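You operate a simulated robot arm through the tools that you are given. There is no shell and no other tool.

The job below is to be done with a simulated robot arm. You get a single attempt, and the scene is never put back.

JOB
Switch the television on, choose BOX, set the sound to 40 % and lay the remote on its glass foot.
Where things are to end (x, y in the base frame): remote within 60 mm of [510, 270].

The check looks at the end state, three seconds after you hand in, the way a careful person would. Anything else that was tipped, shoved, dropped, spilled or broken makes it a failure.

ROBOT AND FRAMES
A 6-joint arm with a two-finger gripper, fixed in place. Base frame: the origin is at the foot of the arm, x ahead of it, y to its left, z up; the work surface is at about z = 600. Units: mm, rad, N and s.
With the tool pointing down near the work surface it reaches from about 280 to 700 mm from the base axis. Its first joint turns from -2.897 to 2.897 rad. Payload 3.18 kg.
The tool frame sits at the grasp point between the pads (the TCP): z along the fingers, y along the line on which they close. The tips reach 30 mm beyond it. Largest opening 144 mm; the body of the gripper starts 103 mm behind the TCP.
Orientation is that of the tool frame in the base frame, as a unit quaternion [x, y, z, w]. With the fingers straight down and closing along the base's y, the tool's x points along the base's -x, its y along +y and its z along -z.

CONTROLS
- The arm moves only by the tool send_rows. Its argument "series" is a list of rows, each an object (a shift or turn left out is 0, a gripper value left out holds the last) with "xyz": the shift along the tool's x, y, z in mm, a list of three; "dr": the turn, a rotation vector about the tool's x, y, z in rad, a list of three; "gripper": the opening, from 0 (shut) to 1 (fully open). In form: [{"xyz": [tx, ty, tz], "dr": [ax, ay, az], "gripper": gripper}, ...]. A call has 1 to 20 rows; each row shifts and turns the commanded pose from where the row before left it, along the tool's axes as they then stand. Rows are played at 5 a second. More than 50 mm and 0.15 rad between two rows, or a gripper value outside its range, and nothing of the call is played. Where a pose cannot be reached the arm comes as near as it can. A force on the tool above 40 N (or 10 N above the force at the start of the call, whichever is more), or a blocked arm, ends the call early, and 0.2 s more pass. Each finger halts on what it meets, pressing with about 36 N; the grip force reading is that of the motor and also rises with nothing between the fingers. The clock runs only during rows and for 0.2 s after the last one: add rows that do not move to give the fingers time. The reply holds the time, the measured pose of the TCP, the force on the tool along the base axes, the opening and the grip force, in the units named above and with some noise, with the torque about the TCP (base axes, N m) and any sound that the robot's microphone picked up, and new pictures: "views" is both (left out), scene, wrist or none.
- Cameras (640 x 400 px; columns grow to the right, rows downward): "scene" is fixed at [49.4, -648.7, 1401]; the picture's right is [0.92, -0.38, 0.00], its down [-0.20, -0.49, -0.85] and it looks along [0.33, 0.78, -0.53] (base axes); focal length 324 px, centre (320, 200). "wrist" rides on the gripper at [76, 16, -143] in the tool frame; the picture's right is [-0.21, 0.98, 0.00], its down [-0.84, -0.18, -0.51] and it looks along [-0.50, -0.11, 0.86] (tool axes); focal length 218 px, centre (320, 200). There is no depth. A picture from a camera that has moved, and an enlarged one, comes with that camera's place and axes in the base frame and with its lens.
- zoom(camera, box): a new picture of the part [left, top, right, bottom] of that camera's present view, enlarged. No time passes.
- finish_job(): hands the job in; it is judged then, once.

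Nothing tells you positions but the pictures and the camera data. Unless the task says otherwise, let go and move clear before handing in.

The tools are called after ">>>" as a command line: name --argument value ..., lists and objects as JSON in quotes. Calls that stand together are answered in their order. send_rows: Moves the arm, as the interface text tells. Its arguments: {"type":"object","properties":{"series":{"type":"array","items":{"type":"object","properties":{"xyz":{"type":"array","items":{"type":"number"}},"dr":{"type":"array","items":{"type":"number"}},"gripper":{"type":"number"}}}},"views":{"type":"string","enum":["both","scene","wrist","none"]}},"required":["series"]} The other tools are called the same way: zoom (camera, box) takes an enlarged picture of a part of a camera's view; finish_job () hands the job in.

At the start:

```text
clock: 0.0
eef_pos: [349.0, 81.9, 952.5]
tool_rot: [0.0, 1.0, 0.0, 0.001]
ft_force: [0.5, 0.3, 0.2]
moment: [-0.02, -0.02, -0.01]
width: 143.6
finger_force: 0.1
```

scene: 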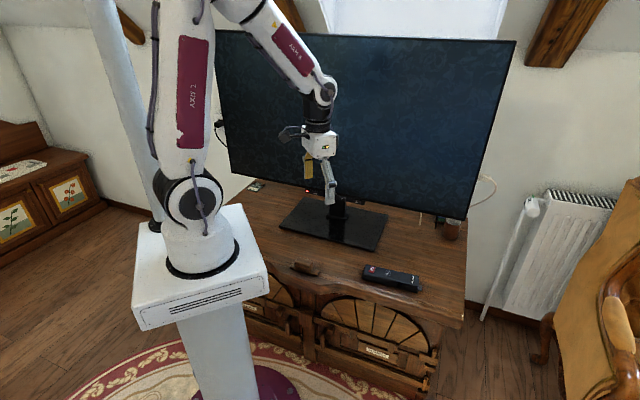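
wrist: 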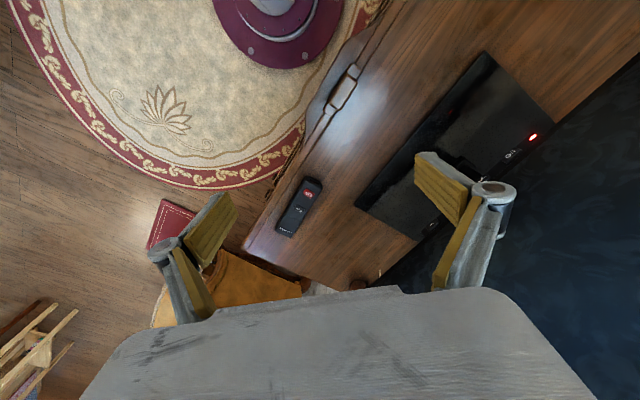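

I see a TV on a wooden cabinet with a black glass foot, and a black remote lying in front of it on the cabinet top. I'll look closer at the remote, TV edge and foot before moving.

>>> zoom --camera "scene" --box '[340, 250, 440, 310]'

>>> zoom --camera "wrist" --box '[260, 160, 340, 250]'

>>> zoom --camera "wrist" --box '[340, 40, 580, 240]'

>>> zoom --camera "scene" --box '[230, 160, 500, 310]'

```text
6.40 times, centred on (390, 280) of scene
camera zoom: at [49.4, -648.7, 1401.0], right [0.92, -0.38, 0.0], down [-0.2, -0.49, -0.85], along [0.33, 0.78, -0.53], focal length 2072 px, centre (-128, -312)
```

zoom: 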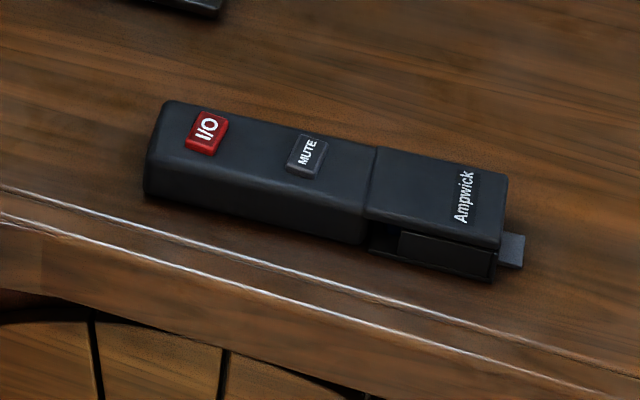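

```text
4.44 times, centred on (300, 205) of wrist
camera zoom: at [271.9, 97.3, 1096.0], right [0.21, 0.98, 0.0], down [0.84, -0.18, 0.51], along [0.5, -0.11, -0.86], focal length 970 px, centre (409, 178)
```

zoom: 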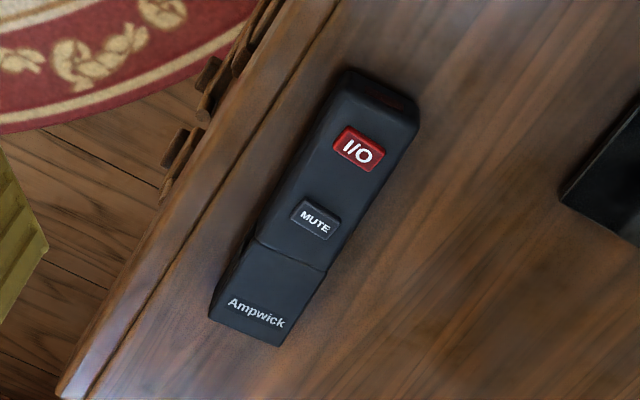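

```text
2.00 times, centred on (460, 140) of wrist
camera zoom: at [271.9, 97.3, 1096.0], right [0.21, 0.98, 0.0], down [0.84, -0.18, 0.51], along [0.5, -0.11, -0.86], focal length 436 px, centre (40, 320)
```

zoom: 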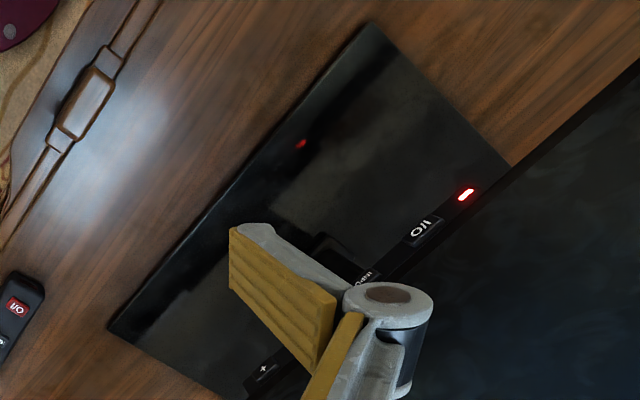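

```text
2.37 times, centred on (365, 235) of scene
camera zoom: at [49.4, -648.7, 1401.0], right [0.92, -0.38, 0.0], down [-0.2, -0.49, -0.85], along [0.33, 0.78, -0.53], focal length 768 px, centre (213, 117)
```

zoom: 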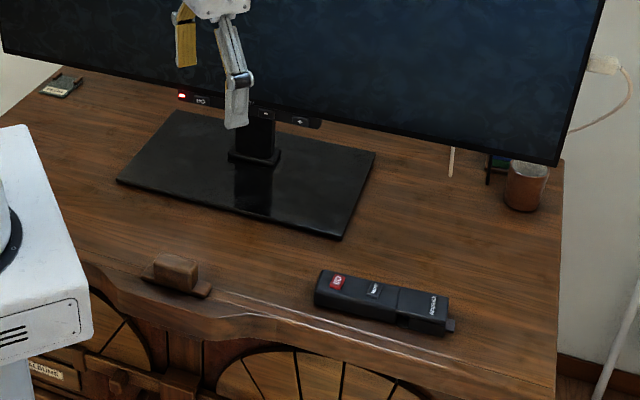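

The remote lies near the front edge at about (525..637, 15..-85). The TV's own I/O and INPUT keys and a red LED sit under the screen at about z 700. I'll turn the wrist so that its camera faces the TV strip and look closer.

>>> send_rows --series '[{"dr": [0, 0, -0.14]}, {"dr": [0, 0, -0.14]}, {"dr": [0, 0, -0.14]}, {"dr": [0, 0, -0.14]}, {"dr": [0, 0, -0.14]}, {"dr": [0, 0, -0.14]}, {"dr": [0, 0, -0.14]}, {"dr": [0, 0, 0]}]'

```text
clock: 1.8
eef_pos: [349.5, 82.2, 952.9]
tool_rot: [-0.471, 0.882, -0.001, 0.001]
ft_force: [0.8, 0.6, -0.9]
moment: [-0.04, 0.01, 0.02]
width: 144.0
finger_force: 0.1
camera wrist: at [292.2, 26.9, 1096.0], right [-0.7, 0.72, 0.0], down [0.62, 0.6, 0.51], along [0.37, 0.35, -0.86], focal length 218 px, centre (320, 200)
```

scene: 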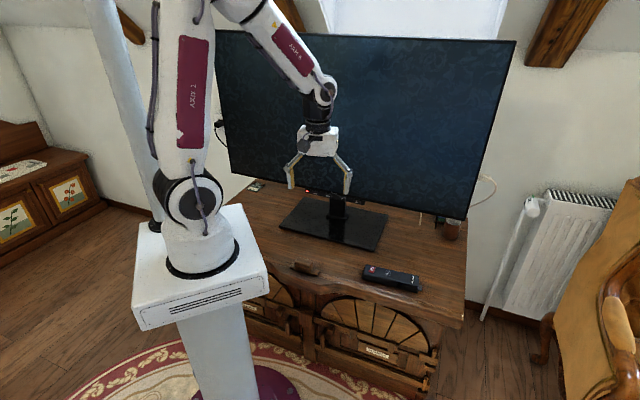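
wrist: 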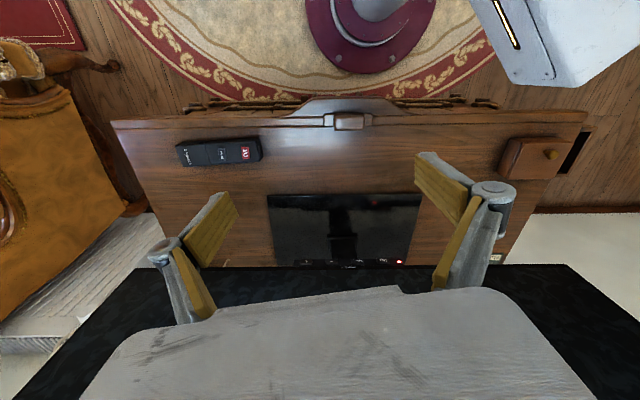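

The wrist view now shows the TV strip, the foot and the remote (picture is upside down). I zoom on the strip, the remote and the box at upper right.

>>> zoom --camera "wrist" --box '[280, 240, 420, 290]'

>>> zoom --camera "wrist" --box '[165, 125, 275, 175]'

>>> zoom --camera "scene" --box '[290, 180, 390, 240]'

>>> zoom --camera "scene" --box '[430, 200, 480, 245]'

>>> zoom --camera "wrist" --box '[460, 120, 600, 280]'

```text
4.57 times, centred on (350, 265) of wrist
camera zoom: at [292.2, 26.9, 1096.0], right [-0.7, 0.72, 0.0], down [0.62, 0.6, 0.51], along [0.37, 0.35, -0.86], focal length 998 px, centre (183, -97)
```

zoom: 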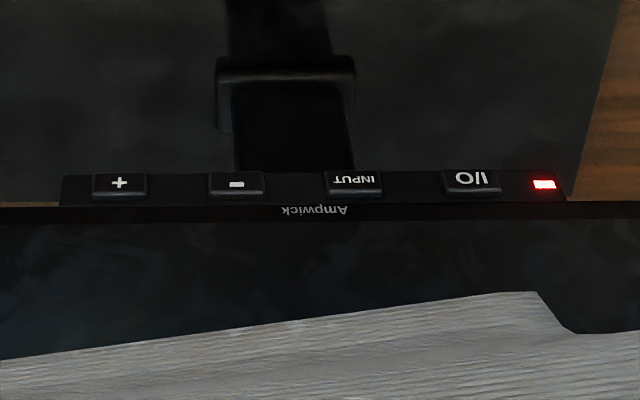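

```text
5.82 times, centred on (220, 150) of wrist
camera zoom: at [292.2, 26.9, 1096.0], right [-0.7, 0.72, 0.0], down [0.62, 0.6, 0.51], along [0.37, 0.35, -0.86], focal length 1270 px, centre (902, 491)
```

zoom: 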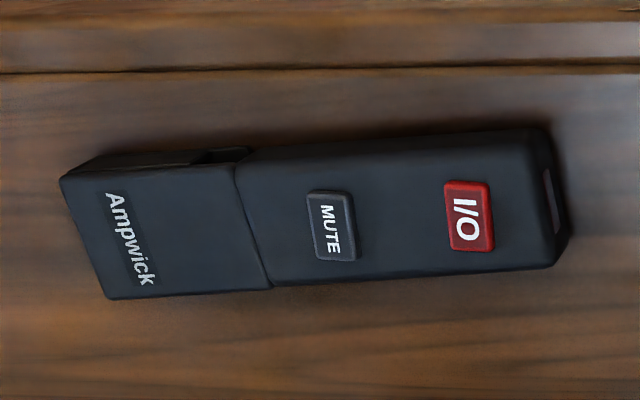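

```text
6.40 times, centred on (340, 210) of scene
camera zoom: at [49.4, -648.7, 1401.0], right [0.92, -0.38, 0.0], down [-0.2, -0.49, -0.85], along [0.33, 0.78, -0.53], focal length 2072 px, centre (192, 136)
```

zoom: 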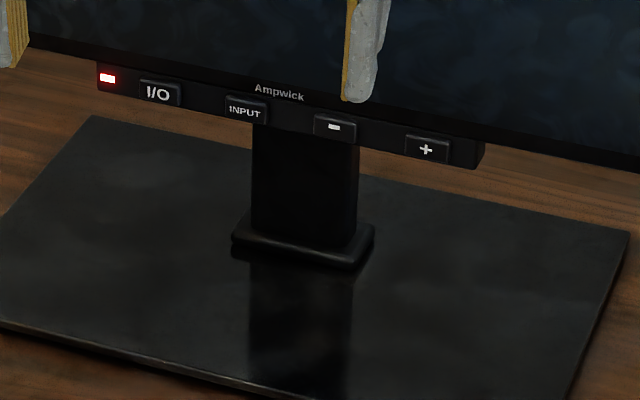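

```text
8.89 times, centred on (455, 222) of scene
camera zoom: at [49.4, -648.7, 1401.0], right [0.92, -0.38, 0.0], down [-0.2, -0.49, -0.85], along [0.33, 0.78, -0.53], focal length 2878 px, centre (-880, 0)
```

zoom: 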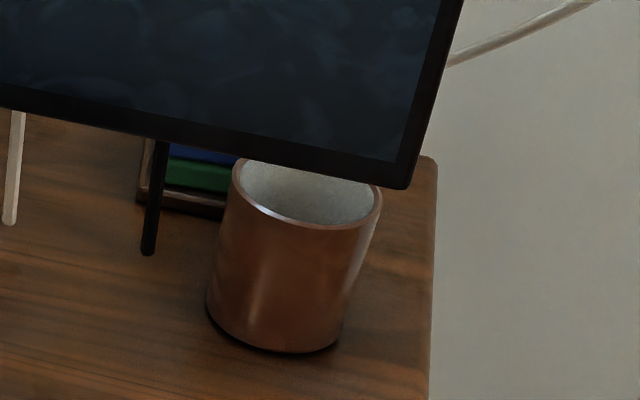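

```text
2.50 times, centred on (530, 200) of wrist
camera zoom: at [292.2, 26.9, 1096.0], right [-0.7, 0.72, 0.0], down [0.62, 0.6, 0.51], along [0.37, 0.35, -0.86], focal length 546 px, centre (-205, 200)
```

zoom: 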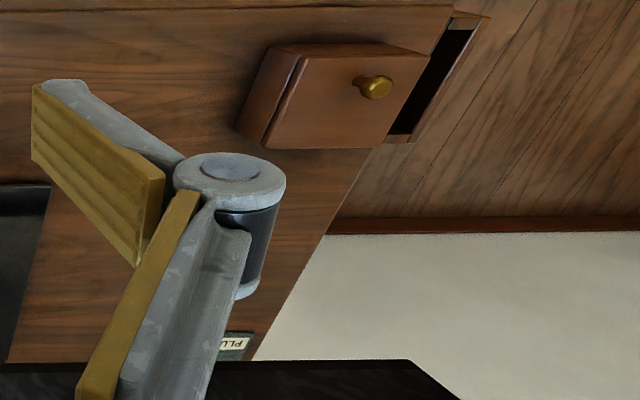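

The TV strip carries, from left to right as seen by a viewer, a red LED, I/O, INPUT, − and +, and I estimate I/O near (472, 420, 710). I'll square the tool to the TV and tilt it forward to see the strip and screen straight on.

>>> send_rows --series '[{"dr": [0, 0, 0.1], "gripper": 0}, {"dr": [0, 0, 0.1]}, {"dr": [0, -0.14, 0]}, {"dr": [0, -0.14, 0]}, {"dr": [0, -0.14, 0]}, {"dr": [0, -0.14, 0]}, {"dr": [0, -0.14, 0]}, {"dr": [0, 0, 0]}]'

```text
clock: 3.6
eef_pos: [396.3, 76.5, 976.5]
tool_rot: [-0.357, 0.869, 0.131, 0.316]
ft_force: [-0.1, -0.6, 0.4]
moment: [-0.03, 0.0, 0.03]
width: 0.1
finger_force: 31.3
out of reach, approached as far as the arm can: row 6, 7
camera wrist: at [277.7, -19.2, 1038.0], right [-0.57, 0.81, 0.14], down [0.35, 0.1, 0.93], along [0.74, 0.58, -0.34], focal length 218 px, centre (320, 200)
```

scene: 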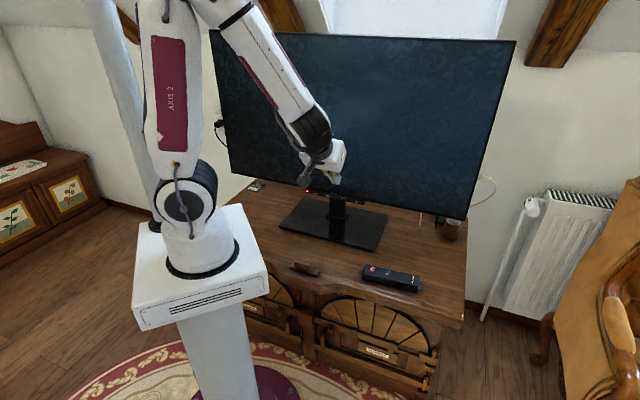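
wrist: 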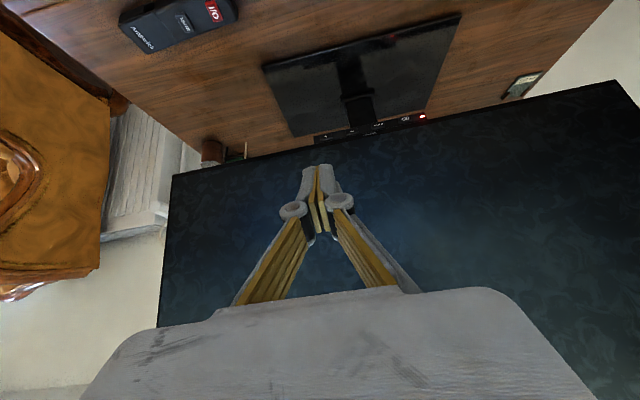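

The tilt was partly out of reach so close to the base. I'll move the tool out toward the TV at a safe distance of about 150 mm from the screen, where it should reach.

>>> send_rows --series '[{"xyz": [-9, 15, 34]}, {"xyz": [-9, 15, 34]}, {"xyz": [-9, 15, 34]}, {"xyz": [-9, 15, 34]}, {"xyz": [-9, 15, 34]}, {"xyz": [-9, 15, 34]}, {"xyz": [0, 0, 0]}, {"xyz": [0, 0, 0]}]'

```text
clock: 5.4
eef_pos: [460.8, 260.2, 855.5]
tool_rot: [-0.356, 0.869, 0.13, 0.318]
ft_force: [1.0, -0.3, 0.4]
moment: [0.02, -0.05, 0.03]
width: 0.0
finger_force: 30.7
out of reach, approached as far as the arm can: row 1
camera wrist: at [340.8, 165.6, 915.4], right [-0.57, 0.81, 0.13], down [0.35, 0.09, 0.93], along [0.74, 0.58, -0.34], focal length 218 px, centre (320, 200)
```

scene: 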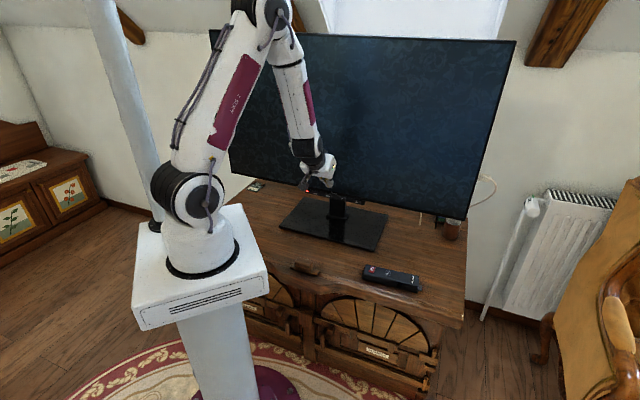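
wrist: 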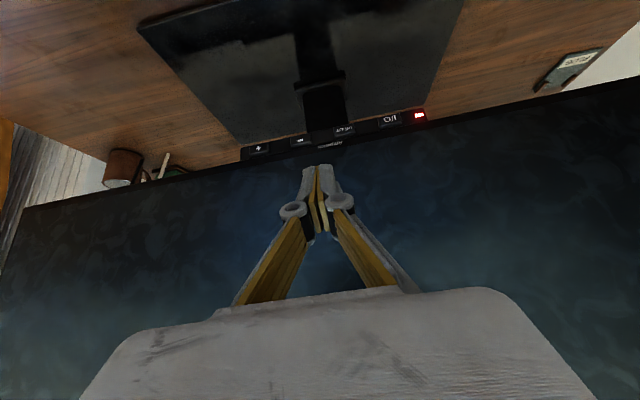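

The tool is now squared and tilted with the TCP at (461, 260, 855). I zoom on the strip, then triangulate the keys using the new viewpoint.

>>> zoom --camera "wrist" --box '[230, 90, 440, 190]'

>>> zoom --camera "wrist" --box '[520, 30, 640, 110]'

>>> zoom --camera "wrist" --box '[90, 130, 210, 210]'

>>> zoom --camera "scene" --box '[290, 160, 390, 220]'

```text
3.05 times, centred on (335, 140) of wrist
camera zoom: at [340.8, 165.6, 915.4], right [-0.57, 0.81, 0.13], down [0.35, 0.09, 0.93], along [0.74, 0.58, -0.34], focal length 665 px, centre (274, 383)
```

zoom: 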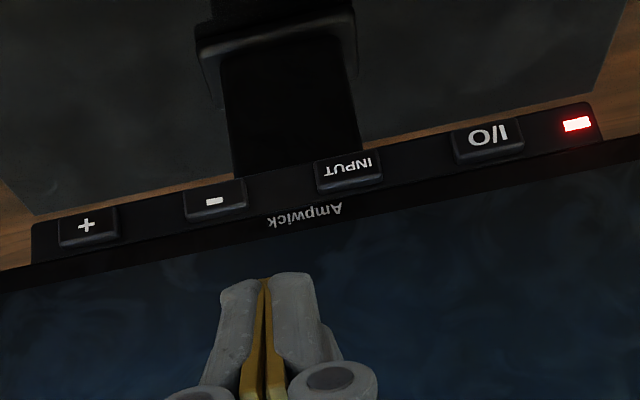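

```text
5.00 times, centred on (580, 70) of wrist
camera zoom: at [340.8, 165.6, 915.4], right [-0.57, 0.81, 0.13], down [0.35, 0.09, 0.93], along [0.74, 0.58, -0.34], focal length 1091 px, centre (-980, 850)
```

zoom: 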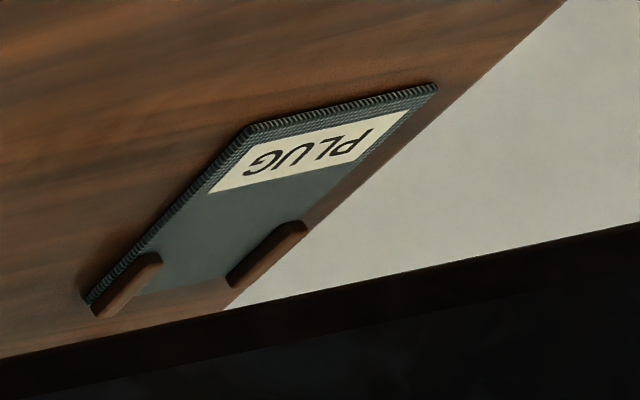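

```text
5.00 times, centred on (150, 170) of wrist
camera zoom: at [340.8, 165.6, 915.4], right [-0.57, 0.81, 0.13], down [0.35, 0.09, 0.93], along [0.74, 0.58, -0.34], focal length 1091 px, centre (1170, 350)
```

zoom: 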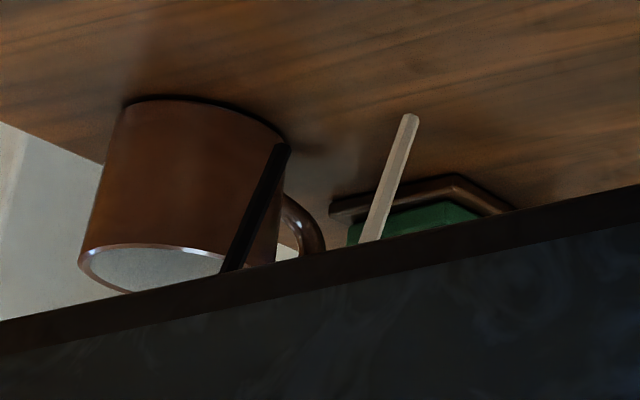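

```text
6.40 times, centred on (340, 190) of scene
camera zoom: at [49.4, -648.7, 1401.0], right [0.92, -0.38, 0.0], down [-0.2, -0.49, -0.85], along [0.33, 0.78, -0.53], focal length 2072 px, centre (192, 264)
```

zoom: 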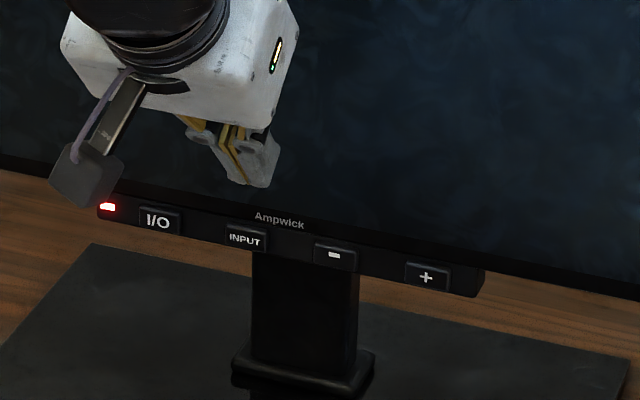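

The two wrist views agree: I/O is near (460, 390, 737), INPUT (502, 348), − (547, 308) and + (587, 264), all spaced about 59 mm. I'll bring the closed fingertips in front of I/O with a gap of about 40 mm.

>>> send_rows --series '[{"xyz": [12.4, 23.4, 23.2]}, {"xyz": [12.4, 23.4, 23.2]}, {"xyz": [12.4, 23.4, 23.2]}, {"xyz": [12.4, 23.4, 23.2]}, {"xyz": [0, 0, 0]}]'

>>> zoom --camera "wrist" --box '[200, 60, 520, 260]'

>>> zoom --camera "scene" --box '[270, 160, 370, 220]'

```text
clock: 6.6
eef_pos: [449.2, 347.6, 797.9]
tool_rot: [-0.356, 0.871, 0.145, 0.306]
ft_force: [-0.9, -0.4, 0.4]
moment: [-0.01, 0.03, -0.04]
width: 0.0
finger_force: 30.9
out of reach, approached as far as the arm can: row 1, 2, 3, 4
camera wrist: at [331.5, 249.9, 861.2], right [-0.58, 0.8, 0.17], down [0.38, 0.08, 0.92], along [0.72, 0.6, -0.35], focal length 218 px, centre (320, 200)
```

scene: 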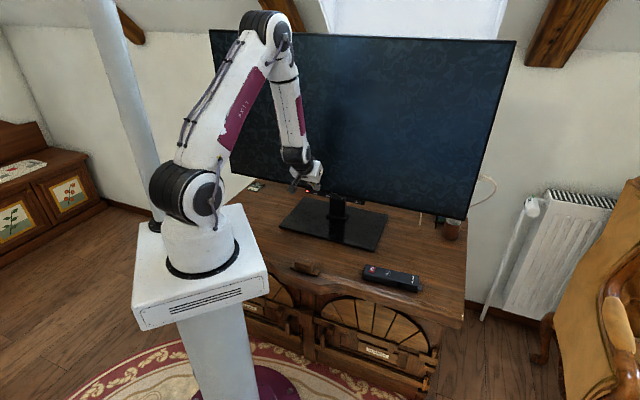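
wrist: 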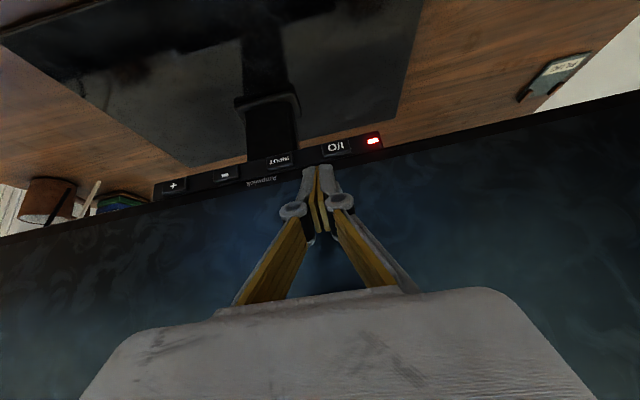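

```text
2.00 times, centred on (360, 160) of wrist
camera zoom: at [331.5, 249.9, 861.2], right [-0.58, 0.8, 0.17], down [0.38, 0.08, 0.92], along [0.72, 0.6, -0.35], focal length 436 px, centre (240, 280)
```

zoom: 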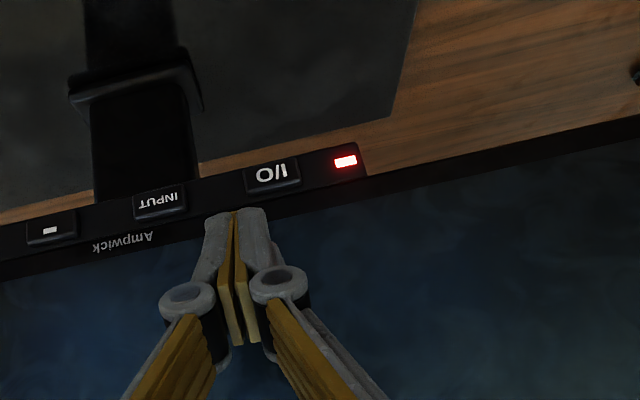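

```text
6.40 times, centred on (320, 190) of scene
camera zoom: at [49.4, -648.7, 1401.0], right [0.92, -0.38, 0.0], down [-0.2, -0.49, -0.85], along [0.33, 0.78, -0.53], focal length 2072 px, centre (320, 264)
```

zoom: 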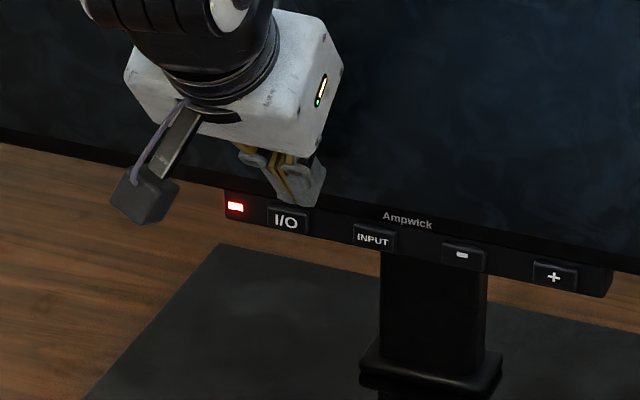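

The wrist cannot keep that steep a tilt lower down, and the tip is only about 10 mm from the screen. I'll back off, reduce the tilt to about 0.4 rad, and set the tip about 40 mm in front of I/O.

>>> send_rows --series '[{"dr": [0.0156, 0.145, -0.008], "xyz": [10, 0, -5]}, {"dr": [0.0156, 0.145, -0.008]}, {"xyz": [14, 11, 15]}, {"xyz": [14, 11, 15]}, {"xyz": [0, 0, 0]}]'

>>> zoom --camera "wrist" --box '[200, 60, 520, 260]'

>>> zoom --camera "scene" --box '[270, 160, 370, 220]'

```text
clock: 7.8
eef_pos: [437.8, 322.7, 761.1]
tool_rot: [-0.378, 0.903, 0.068, 0.192]
ft_force: [0.2, -0.1, -0.6]
moment: [-0.02, 0.0, -0.03]
width: 0.0
finger_force: 30.8
out of reach, approached as far as the arm can: row 1, 3, 4
camera wrist: at [334.9, 245.3, 862.8], right [-0.56, 0.83, 0.06], down [0.52, 0.29, 0.8], along [0.65, 0.48, -0.59], focal length 218 px, centre (320, 200)
```

scene: 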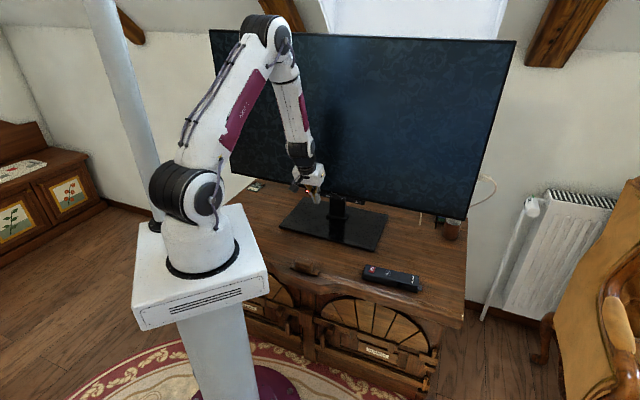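
wrist: 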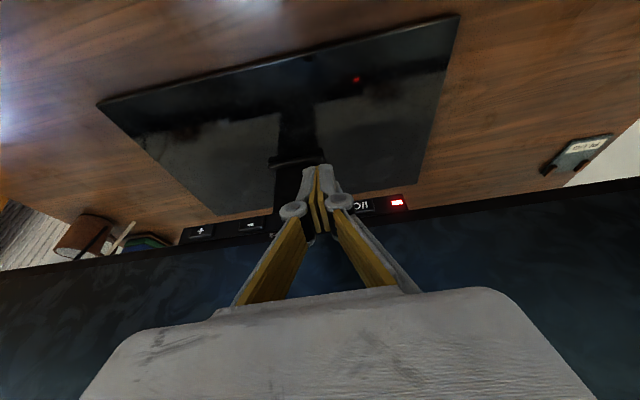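

```text
2.00 times, centred on (360, 160) of wrist
camera zoom: at [334.9, 245.3, 862.8], right [-0.56, 0.83, 0.06], down [0.52, 0.29, 0.8], along [0.65, 0.48, -0.59], focal length 436 px, centre (240, 280)
```

zoom: 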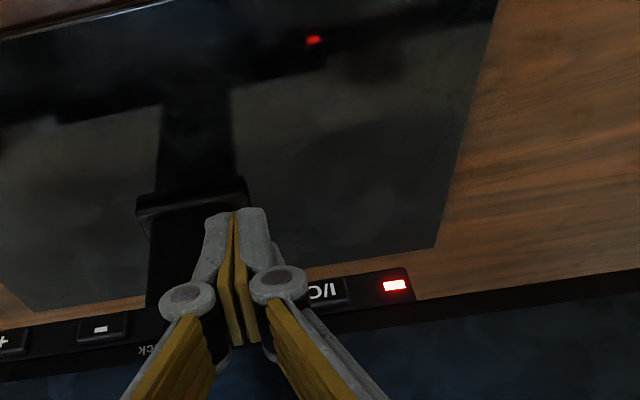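

```text
6.40 times, centred on (320, 190) of scene
camera zoom: at [49.4, -648.7, 1401.0], right [0.92, -0.38, 0.0], down [-0.2, -0.49, -0.85], along [0.33, 0.78, -0.53], focal length 2072 px, centre (320, 264)
```

zoom: 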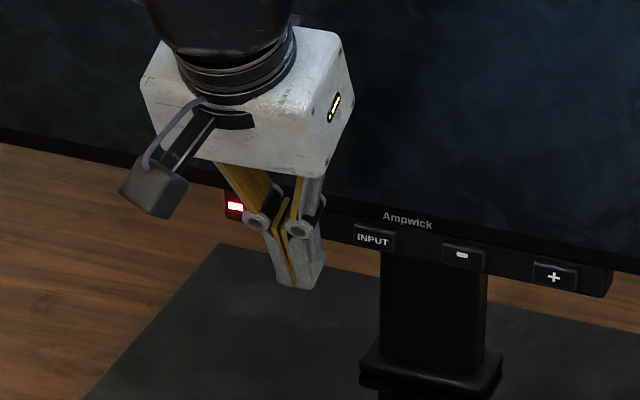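

Still at a wrist limit, with the tip about 32 mm to the right of I/O. I'll lessen the tilt to about 0.25 rad and shift left.

>>> send_rows --series '[{"dr": [-0.015, 0.145, 0]}, {"xyz": [-7, 16, 1]}, {"xyz": [-7, 16, 1]}, {"xyz": [0, 0, 0]}]'

>>> zoom --camera "wrist" --box '[200, 60, 520, 260]'

>>> zoom --camera "scene" --box '[270, 160, 370, 220]'

```text
clock: 8.8
eef_pos: [432.4, 311.0, 745.0]
tool_rot: [-0.385, 0.912, 0.03, 0.137]
ft_force: [0.1, -0.3, 0.5]
moment: [0.01, -0.02, -0.01]
width: 0.0
finger_force: 30.5
out of reach, approached as far as the arm can: row 1, 2, 3
camera wrist: at [337.8, 245.6, 861.1], right [-0.56, 0.83, 0.01], down [0.58, 0.38, 0.73], along [0.6, 0.41, -0.69], focal length 218 px, centre (320, 200)
```

scene: 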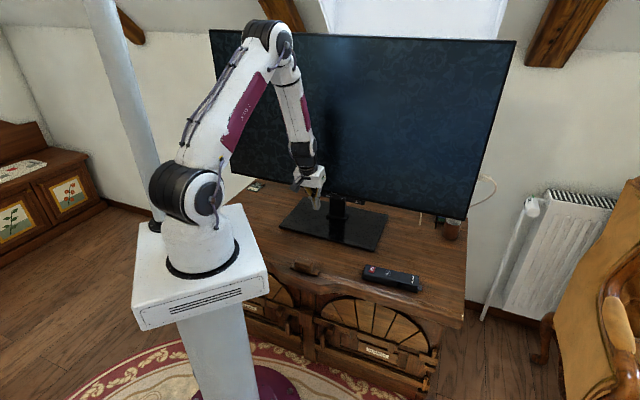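
wrist: 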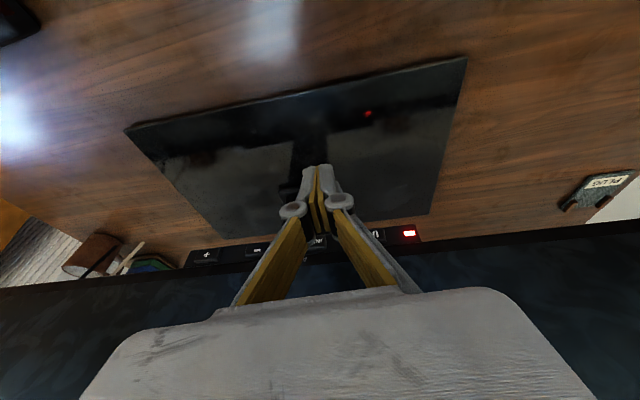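

```text
2.00 times, centred on (360, 160) of wrist
camera zoom: at [337.8, 245.6, 861.1], right [-0.56, 0.83, 0.01], down [0.58, 0.38, 0.73], along [0.6, 0.41, -0.69], focal length 436 px, centre (240, 280)
```

zoom: 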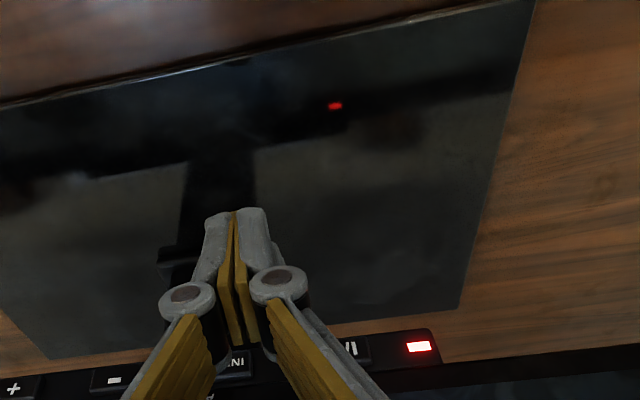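

```text
6.40 times, centred on (320, 190) of scene
camera zoom: at [49.4, -648.7, 1401.0], right [0.92, -0.38, 0.0], down [-0.2, -0.49, -0.85], along [0.33, 0.78, -0.53], focal length 2072 px, centre (320, 264)
```

zoom: 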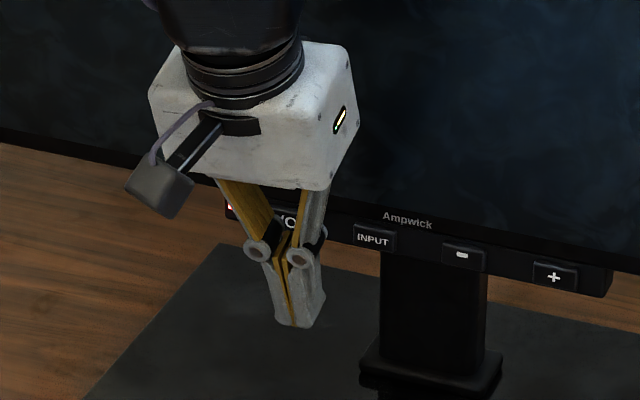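

The wrist seems stuck near an azimuth of about 36°, so either joint 1 or the wrist is at a limit. I'll go vertical, back off from the TV and test moving left.

>>> send_rows --series '[{"dr": [-0.026, 0.138, 0], "xyz": [15, 0, -10]}, {"dr": [-0.026, 0.138, 0], "xyz": [15, 0, -10]}, {"xyz": [0, 0, 0]}]' --views "none"

>>> send_rows --series '[{"xyz": [0, 25, 0]}, {"xyz": [0, 25, 0]}, {"xyz": [0, 0, 0]}]'

```text
clock: 9.6
eef_pos: [393.9, 265.1, 736.8]
tool_rot: [-0.389, 0.92, -0.035, 0.028]
ft_force: [0.3, -0.6, -0.2]
moment: [-0.04, -0.01, -0.01]
width: 0.1
finger_force: 30.2
out of reach, approached as far as the arm can: row 1, 2
```

```text
clock: 10.4
eef_pos: [370.3, 254.7, 717.6]
tool_rot: [-0.393, 0.919, -0.025, 0.022]
ft_force: [0.5, -1.1, -0.2]
moment: [0.0, 0.0, -0.04]
width: 0.2
finger_force: 30.2
out of reach, approached as far as the arm can: row 1, 2
camera wrist: at [297.1, 214.2, 858.8], right [-0.56, 0.83, -0.06], down [0.68, 0.5, 0.54], along [0.47, 0.26, -0.84], focal length 218 px, centre (320, 200)
```

scene: 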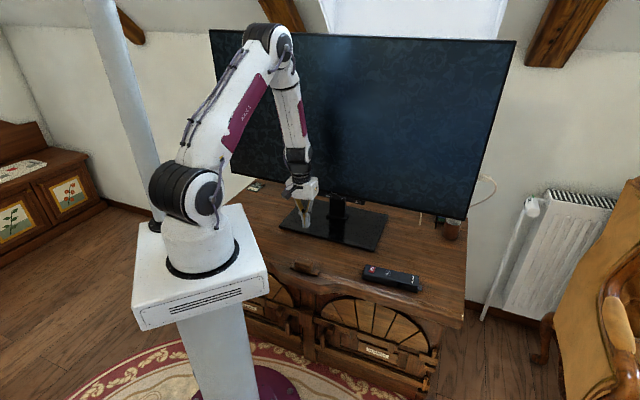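
wrist: 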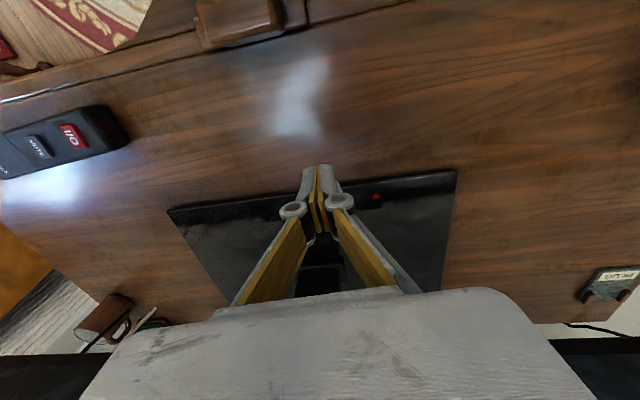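

Joint 1 seems to stop at about 36° azimuth, which puts I/O just past it for a centred tool. I'll open the gripper and use the left finger (about 77 mm off centre) as the pressing finger, with the tool pointing radially so the other finger lags.

>>> send_rows --series '[{"xyz": [-21.2, -15, -17.8]}, {"xyz": [-21.2, -15, -17.8]}, {"xyz": [-21.2, -15, -17.8]}, {"dr": [-0.0089, -0.0903, 0.0769]}, {"dr": [-0.0089, -0.0903, 0.0769]}, {"dr": [-0.0089, -0.0903, 0.0769], "gripper": 1}, {"xyz": [0, 0, 0]}, {"xyz": [0, 0, 0]}]'

>>> zoom --camera "scene" --box '[270, 160, 390, 232]'

```text
clock: 12.2
eef_pos: [406.0, 257.0, 743.2]
tool_rot: [-0.316, 0.942, -0.013, 0.113]
ft_force: [-0.3, 0.0, -0.6]
moment: [0.01, -0.02, 0.0]
width: 144.2
finger_force: 0.1
out of reach, approached as far as the arm can: row 1, 2, 3, 6
camera wrist: at [304.4, 216.9, 865.6], right [-0.42, 0.91, -0.05], down [0.65, 0.34, 0.69], along [0.64, 0.25, -0.73], focal length 218 px, centre (320, 200)
```

scene: 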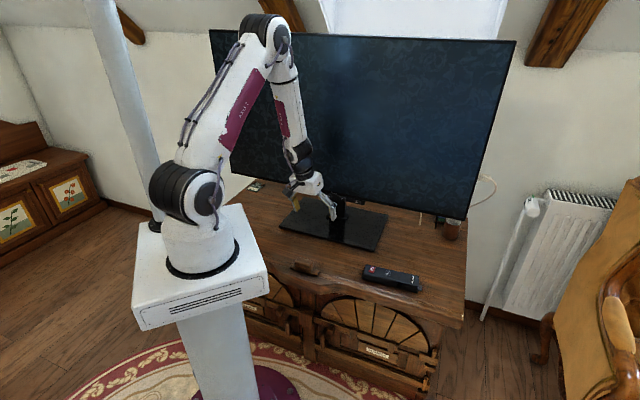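
wrist: 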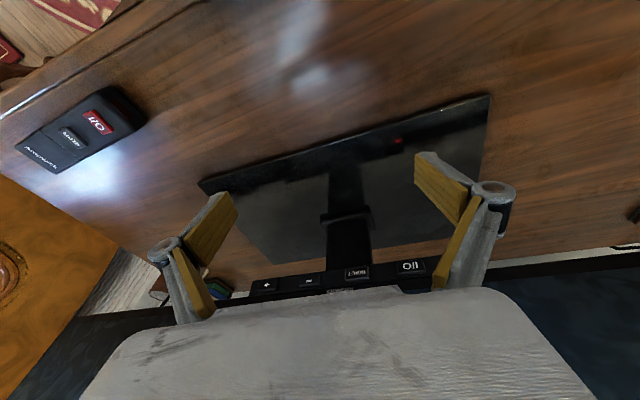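

```text
5.33 times, centred on (330, 196) of scene
camera zoom: at [49.4, -648.7, 1401.0], right [0.92, -0.38, 0.0], down [-0.2, -0.49, -0.85], along [0.33, 0.78, -0.53], focal length 1727 px, centre (267, 221)
```

zoom: 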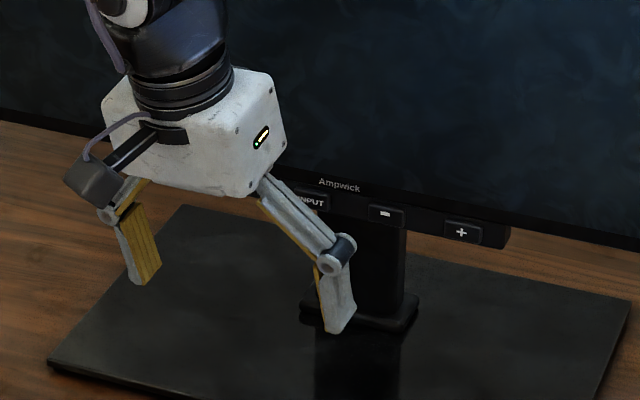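

The arm answered oddly to the last rows, so a joint is probably clamped. I'll retreat up and to the right to a comfortable pose to check which motions are free.

>>> send_rows --series '[{"xyz": [7.8, -26, -26.5]}, {"xyz": [7.8, -26, -26.5]}, {"xyz": [7.8, -26, -26.5]}, {"xyz": [7.8, -26, -26.5]}, {"xyz": [0, 0, 0]}]'

```text
clock: 13.4
eef_pos: [414.9, 159.8, 831.6]
tool_rot: [-0.297, 0.945, -0.011, 0.141]
ft_force: [-0.6, 0.2, 0.5]
moment: [-0.02, -0.02, -0.02]
width: 144.1
finger_force: 0.1
out of reach, approached as far as the arm can: row 1
camera wrist: at [305.9, 120.0, 948.4], right [-0.38, 0.92, -0.05], down [0.62, 0.3, 0.72], along [0.68, 0.25, -0.69], focal length 218 px, centre (320, 200)
```

scene: 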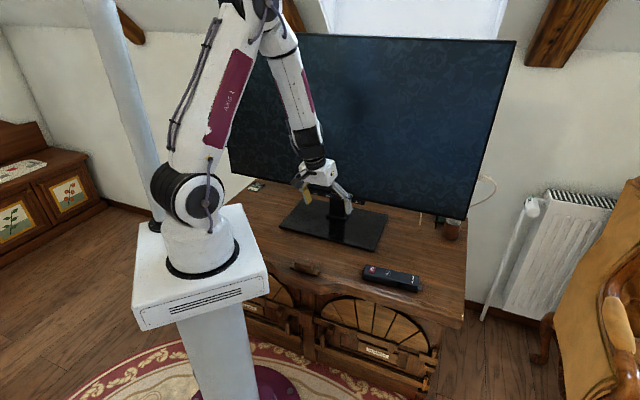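
wrist: 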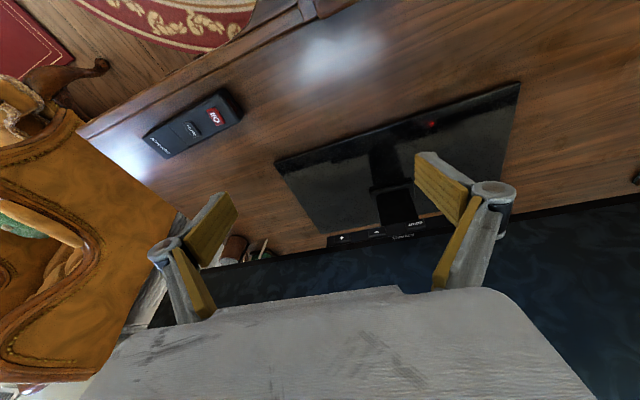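

Free again here. I'll straighten the tool (pointing at azimuth 36°, tilted 0.25 rad) and approach so the left finger ends about 50 mm in front of I/O.

>>> send_rows --series '[{"dr": [-0.1094, 0.012, -0.0054]}, {"xyz": [0, 0, 0]}]' --views "none"

>>> send_rows --series '[{"xyz": [-16.6, 15, 18.4]}, {"xyz": [-16.6, 15, 18.4]}, {"xyz": [-16.6, 15, 18.4]}, {"xyz": [0, 0, 0]}]' --views "none"

>>> send_rows --series '[{"xyz": [-16.6, 15, 18.4]}, {"xyz": [-16.6, 15, 18.4]}, {"xyz": [0, 0, 0]}]'

```text
clock: 14.0
eef_pos: [430.3, 166.8, 836.8]
tool_rot: [-0.299, 0.94, 0.006, 0.166]
ft_force: [0.0, 0.4, -0.1]
moment: [-0.01, 0.02, 0.02]
width: 144.0
finger_force: 0.0
out of reach, approached as far as the arm can: row 1
```

```text
clock: 15.0
eef_pos: [437.8, 232.3, 789.6]
tool_rot: [-0.306, 0.944, 0.039, 0.117]
ft_force: [0.1, -0.4, 0.4]
moment: [0.0, 0.05, 0.0]
width: 144.1
finger_force: 0.0
out of reach, approached as far as the arm can: row 1
```

```text
clock: 15.8
eef_pos: [452.7, 281.5, 762.8]
tool_rot: [-0.307, 0.944, 0.038, 0.117]
ft_force: [-0.1, -0.2, 0.4]
moment: [-0.04, 0.0, 0.03]
width: 144.2
finger_force: 0.0
camera wrist: at [354.7, 229.8, 883.1], right [-0.41, 0.91, 0.05], down [0.67, 0.26, 0.7], along [0.62, 0.32, -0.71], focal length 218 px, centre (320, 200)
```

scene: 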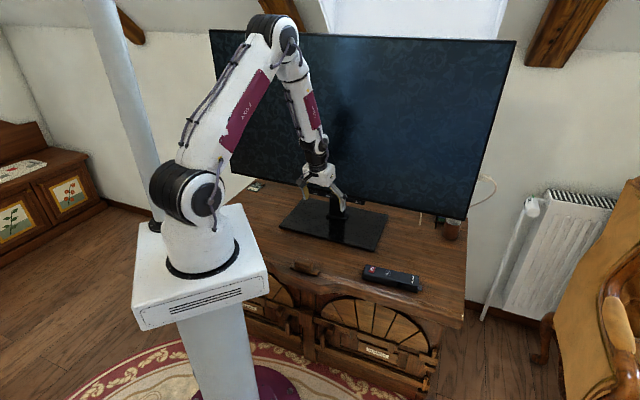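
wrist: 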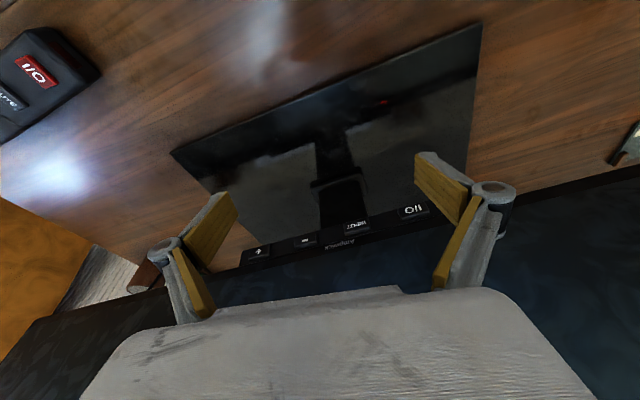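

Now the pose is clean: TCP (453, 282, 763) and the left finger should be about 50 mm in front of I/O. I check the alignment in zooms.

>>> zoom --camera "wrist" --box '[330, 110, 530, 290]'

>>> zoom --camera "scene" --box '[280, 150, 380, 220]'

```text
2.22 times, centred on (430, 200) of wrist
camera zoom: at [354.7, 229.8, 883.1], right [-0.41, 0.91, 0.05], down [0.67, 0.26, 0.7], along [0.62, 0.32, -0.71], focal length 485 px, centre (76, 200)
```

zoom: 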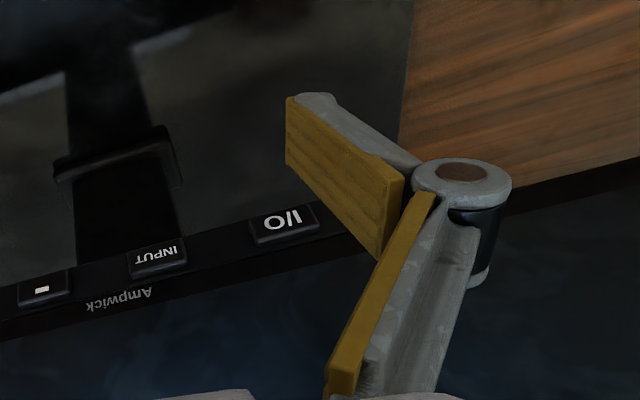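

```text
5.71 times, centred on (330, 185) of scene
camera zoom: at [49.4, -648.7, 1401.0], right [0.92, -0.38, 0.0], down [-0.2, -0.49, -0.85], along [0.33, 0.78, -0.53], focal length 1850 px, centre (263, 286)
```

zoom: 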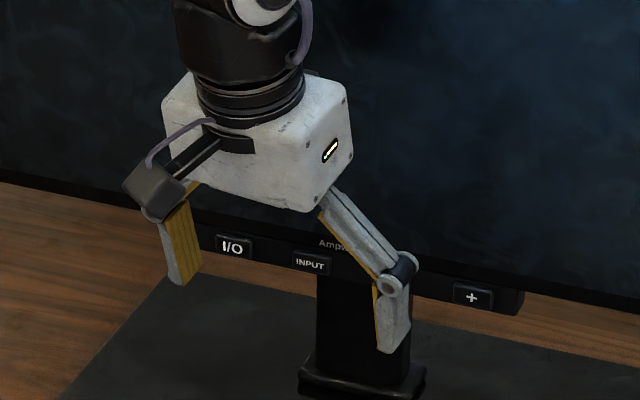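

The left fingertip is about 50 mm from I/O; when fully open, the tips reach only about 10 mm past the TCP. I'll lower 18 mm and advance about 32 mm, then look again.

>>> send_rows --series '[{"xyz": [4.4, -2.3, 17.5]}, {"xyz": [-15.4, 2.5, 3.8]}, {"xyz": [-15.4, 2.5, 3.8]}, {"xyz": [0, 0, 0]}]'

>>> zoom --camera "wrist" --box '[330, 110, 530, 290]'

>>> zoom --camera "scene" --box '[280, 150, 380, 220]'

```text
clock: 16.8
eef_pos: [478.3, 302.4, 745.1]
tool_rot: [-0.307, 0.944, 0.039, 0.117]
ft_force: [0.5, -0.7, 0.1]
moment: [-0.02, 0.02, 0.02]
width: 144.0
finger_force: 0.0
camera wrist: at [379.4, 250.1, 865.5], right [-0.41, 0.91, 0.05], down [0.67, 0.26, 0.7], along [0.62, 0.32, -0.71], focal length 218 px, centre (320, 200)
```

scene: 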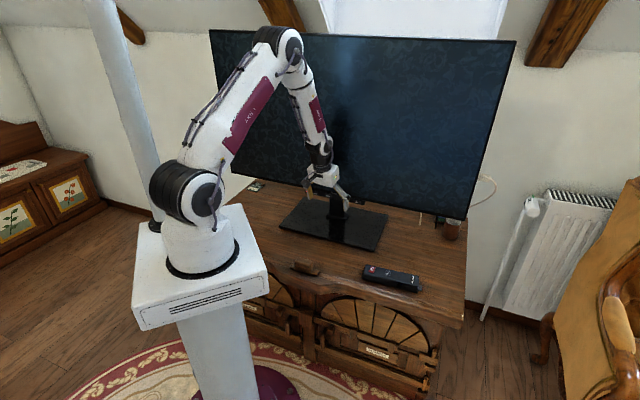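
wrist: 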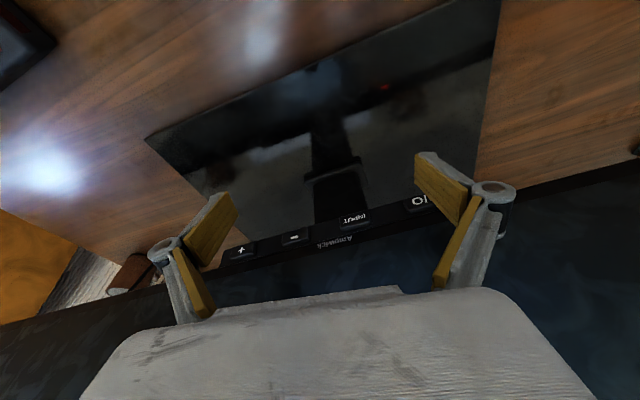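

```text
2.22 times, centred on (430, 200) of wrist
camera zoom: at [379.4, 250.1, 865.5], right [-0.41, 0.91, 0.05], down [0.67, 0.26, 0.7], along [0.62, 0.32, -0.71], focal length 485 px, centre (76, 200)
```

zoom: 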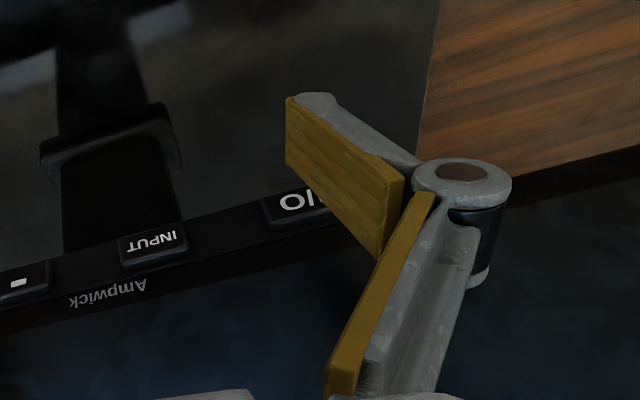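

```text
5.71 times, centred on (330, 185) of scene
camera zoom: at [49.4, -648.7, 1401.0], right [0.92, -0.38, 0.0], down [-0.2, -0.49, -0.85], along [0.33, 0.78, -0.53], focal length 1850 px, centre (263, 286)
```

zoom: 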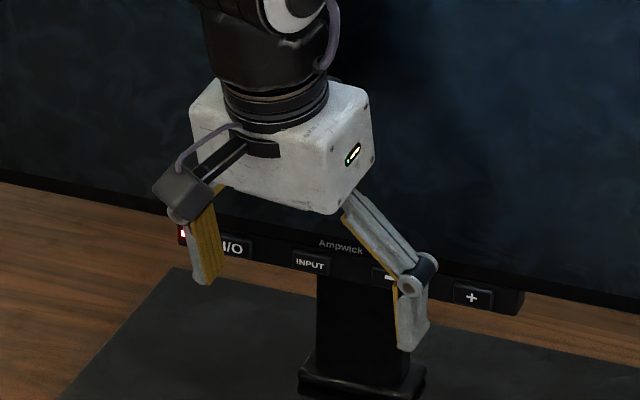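

The left fingertip is about 15–23 mm in front of I/O and aligned with it. I advance in small steps, watching the force and listening for a click.

>>> send_rows --series '[{"xyz": [-4.8, 0.8, 1.2]}, {"xyz": [-4.8, 0.8, 1.2]}, {"xyz": [0, 0, 0]}]' --views "none"

>>> zoom --camera "wrist" --box '[380, 130, 520, 240]'

>>> zoom --camera "scene" --box '[290, 170, 350, 210]'

```text
clock: 17.6
eef_pos: [485.0, 309.7, 745.0]
tool_rot: [-0.306, 0.944, 0.038, 0.118]
ft_force: [1.1, 0.3, -0.5]
moment: [-0.02, -0.01, -0.04]
width: 144.1
finger_force: 0.0
```

```text
3.64 times, centred on (450, 185) of wrist
camera zoom: at [386.6, 257.3, 865.4], right [-0.41, 0.91, 0.05], down [0.67, 0.26, 0.7], along [0.62, 0.32, -0.71], focal length 794 px, centre (-153, 254)
```

zoom: 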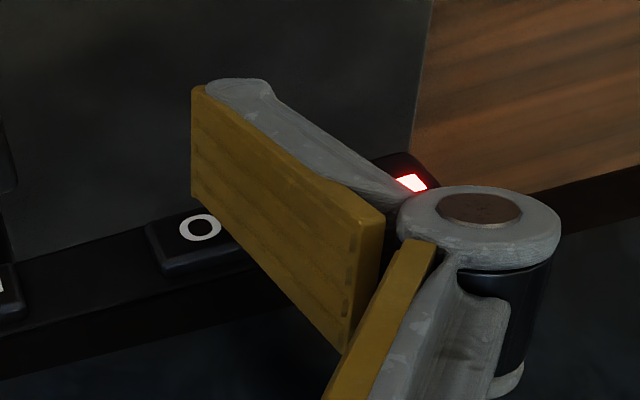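

```text
10.00 times, centred on (320, 190) of scene
camera zoom: at [49.4, -648.7, 1401.0], right [0.92, -0.38, 0.0], down [-0.2, -0.49, -0.85], along [0.33, 0.78, -0.53], focal length 3238 px, centre (320, 300)
```

zoom: 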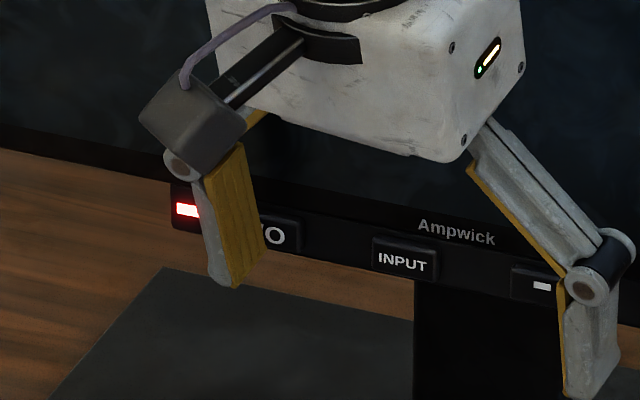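

The fingertip is close to I/O with no contact force yet. I continue in 2.5 mm steps.

>>> send_rows --series '[{"xyz": [-2.4, 0.4, 0.6]}, {"xyz": [-2.4, 0.4, 0.6]}, {"xyz": [0, 0, 0]}]' --views "none"

>>> send_rows --series '[{"xyz": [-2.4, 0.4, 0.6]}, {"xyz": [0, 0, 0]}]' --views "none"

>>> zoom --camera "wrist" --box '[380, 130, 520, 240]'

>>> zoom --camera "scene" --box '[290, 170, 350, 210]'

```text
clock: 18.4
eef_pos: [488.9, 313.1, 744.6]
tool_rot: [-0.307, 0.944, 0.038, 0.118]
ft_force: [-0.6, 0.3, 0.1]
moment: [0.04, 0.03, 0.04]
width: 144.1
finger_force: 0.1
```

```text
clock: 19.0
eef_pos: [490.9, 314.5, 744.3]
tool_rot: [-0.306, 0.944, 0.039, 0.117]
ft_force: [-0.2, -0.3, 0.7]
moment: [-0.02, -0.01, 0.0]
width: 143.9
finger_force: 0.0
```

```text
3.64 times, centred on (450, 185) of wrist
camera zoom: at [391.9, 263.2, 864.6], right [-0.41, 0.91, 0.05], down [0.67, 0.26, 0.7], along [0.62, 0.32, -0.71], focal length 794 px, centre (-153, 254)
```

zoom: 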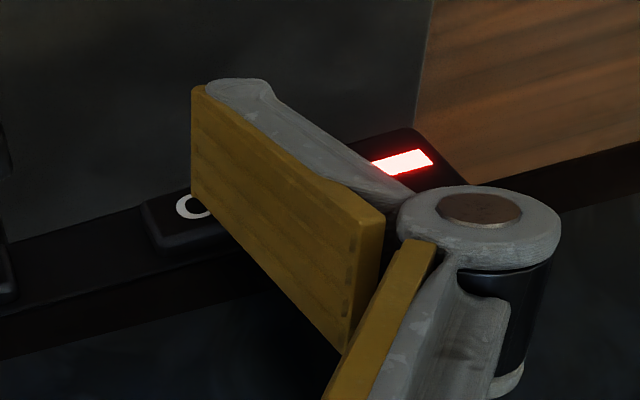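

```text
10.00 times, centred on (320, 190) of scene
camera zoom: at [49.4, -648.7, 1401.0], right [0.92, -0.38, 0.0], down [-0.2, -0.49, -0.85], along [0.33, 0.78, -0.53], focal length 3238 px, centre (320, 300)
```

zoom: 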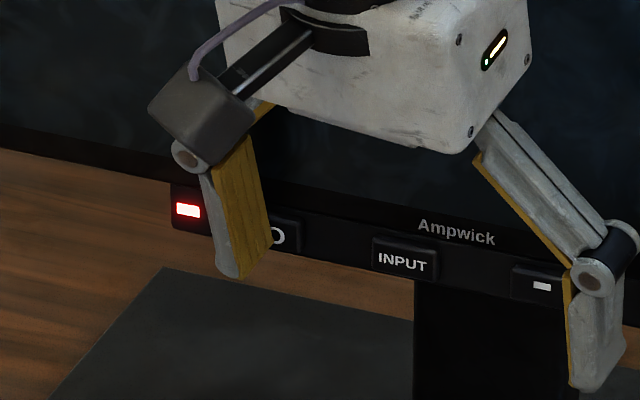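

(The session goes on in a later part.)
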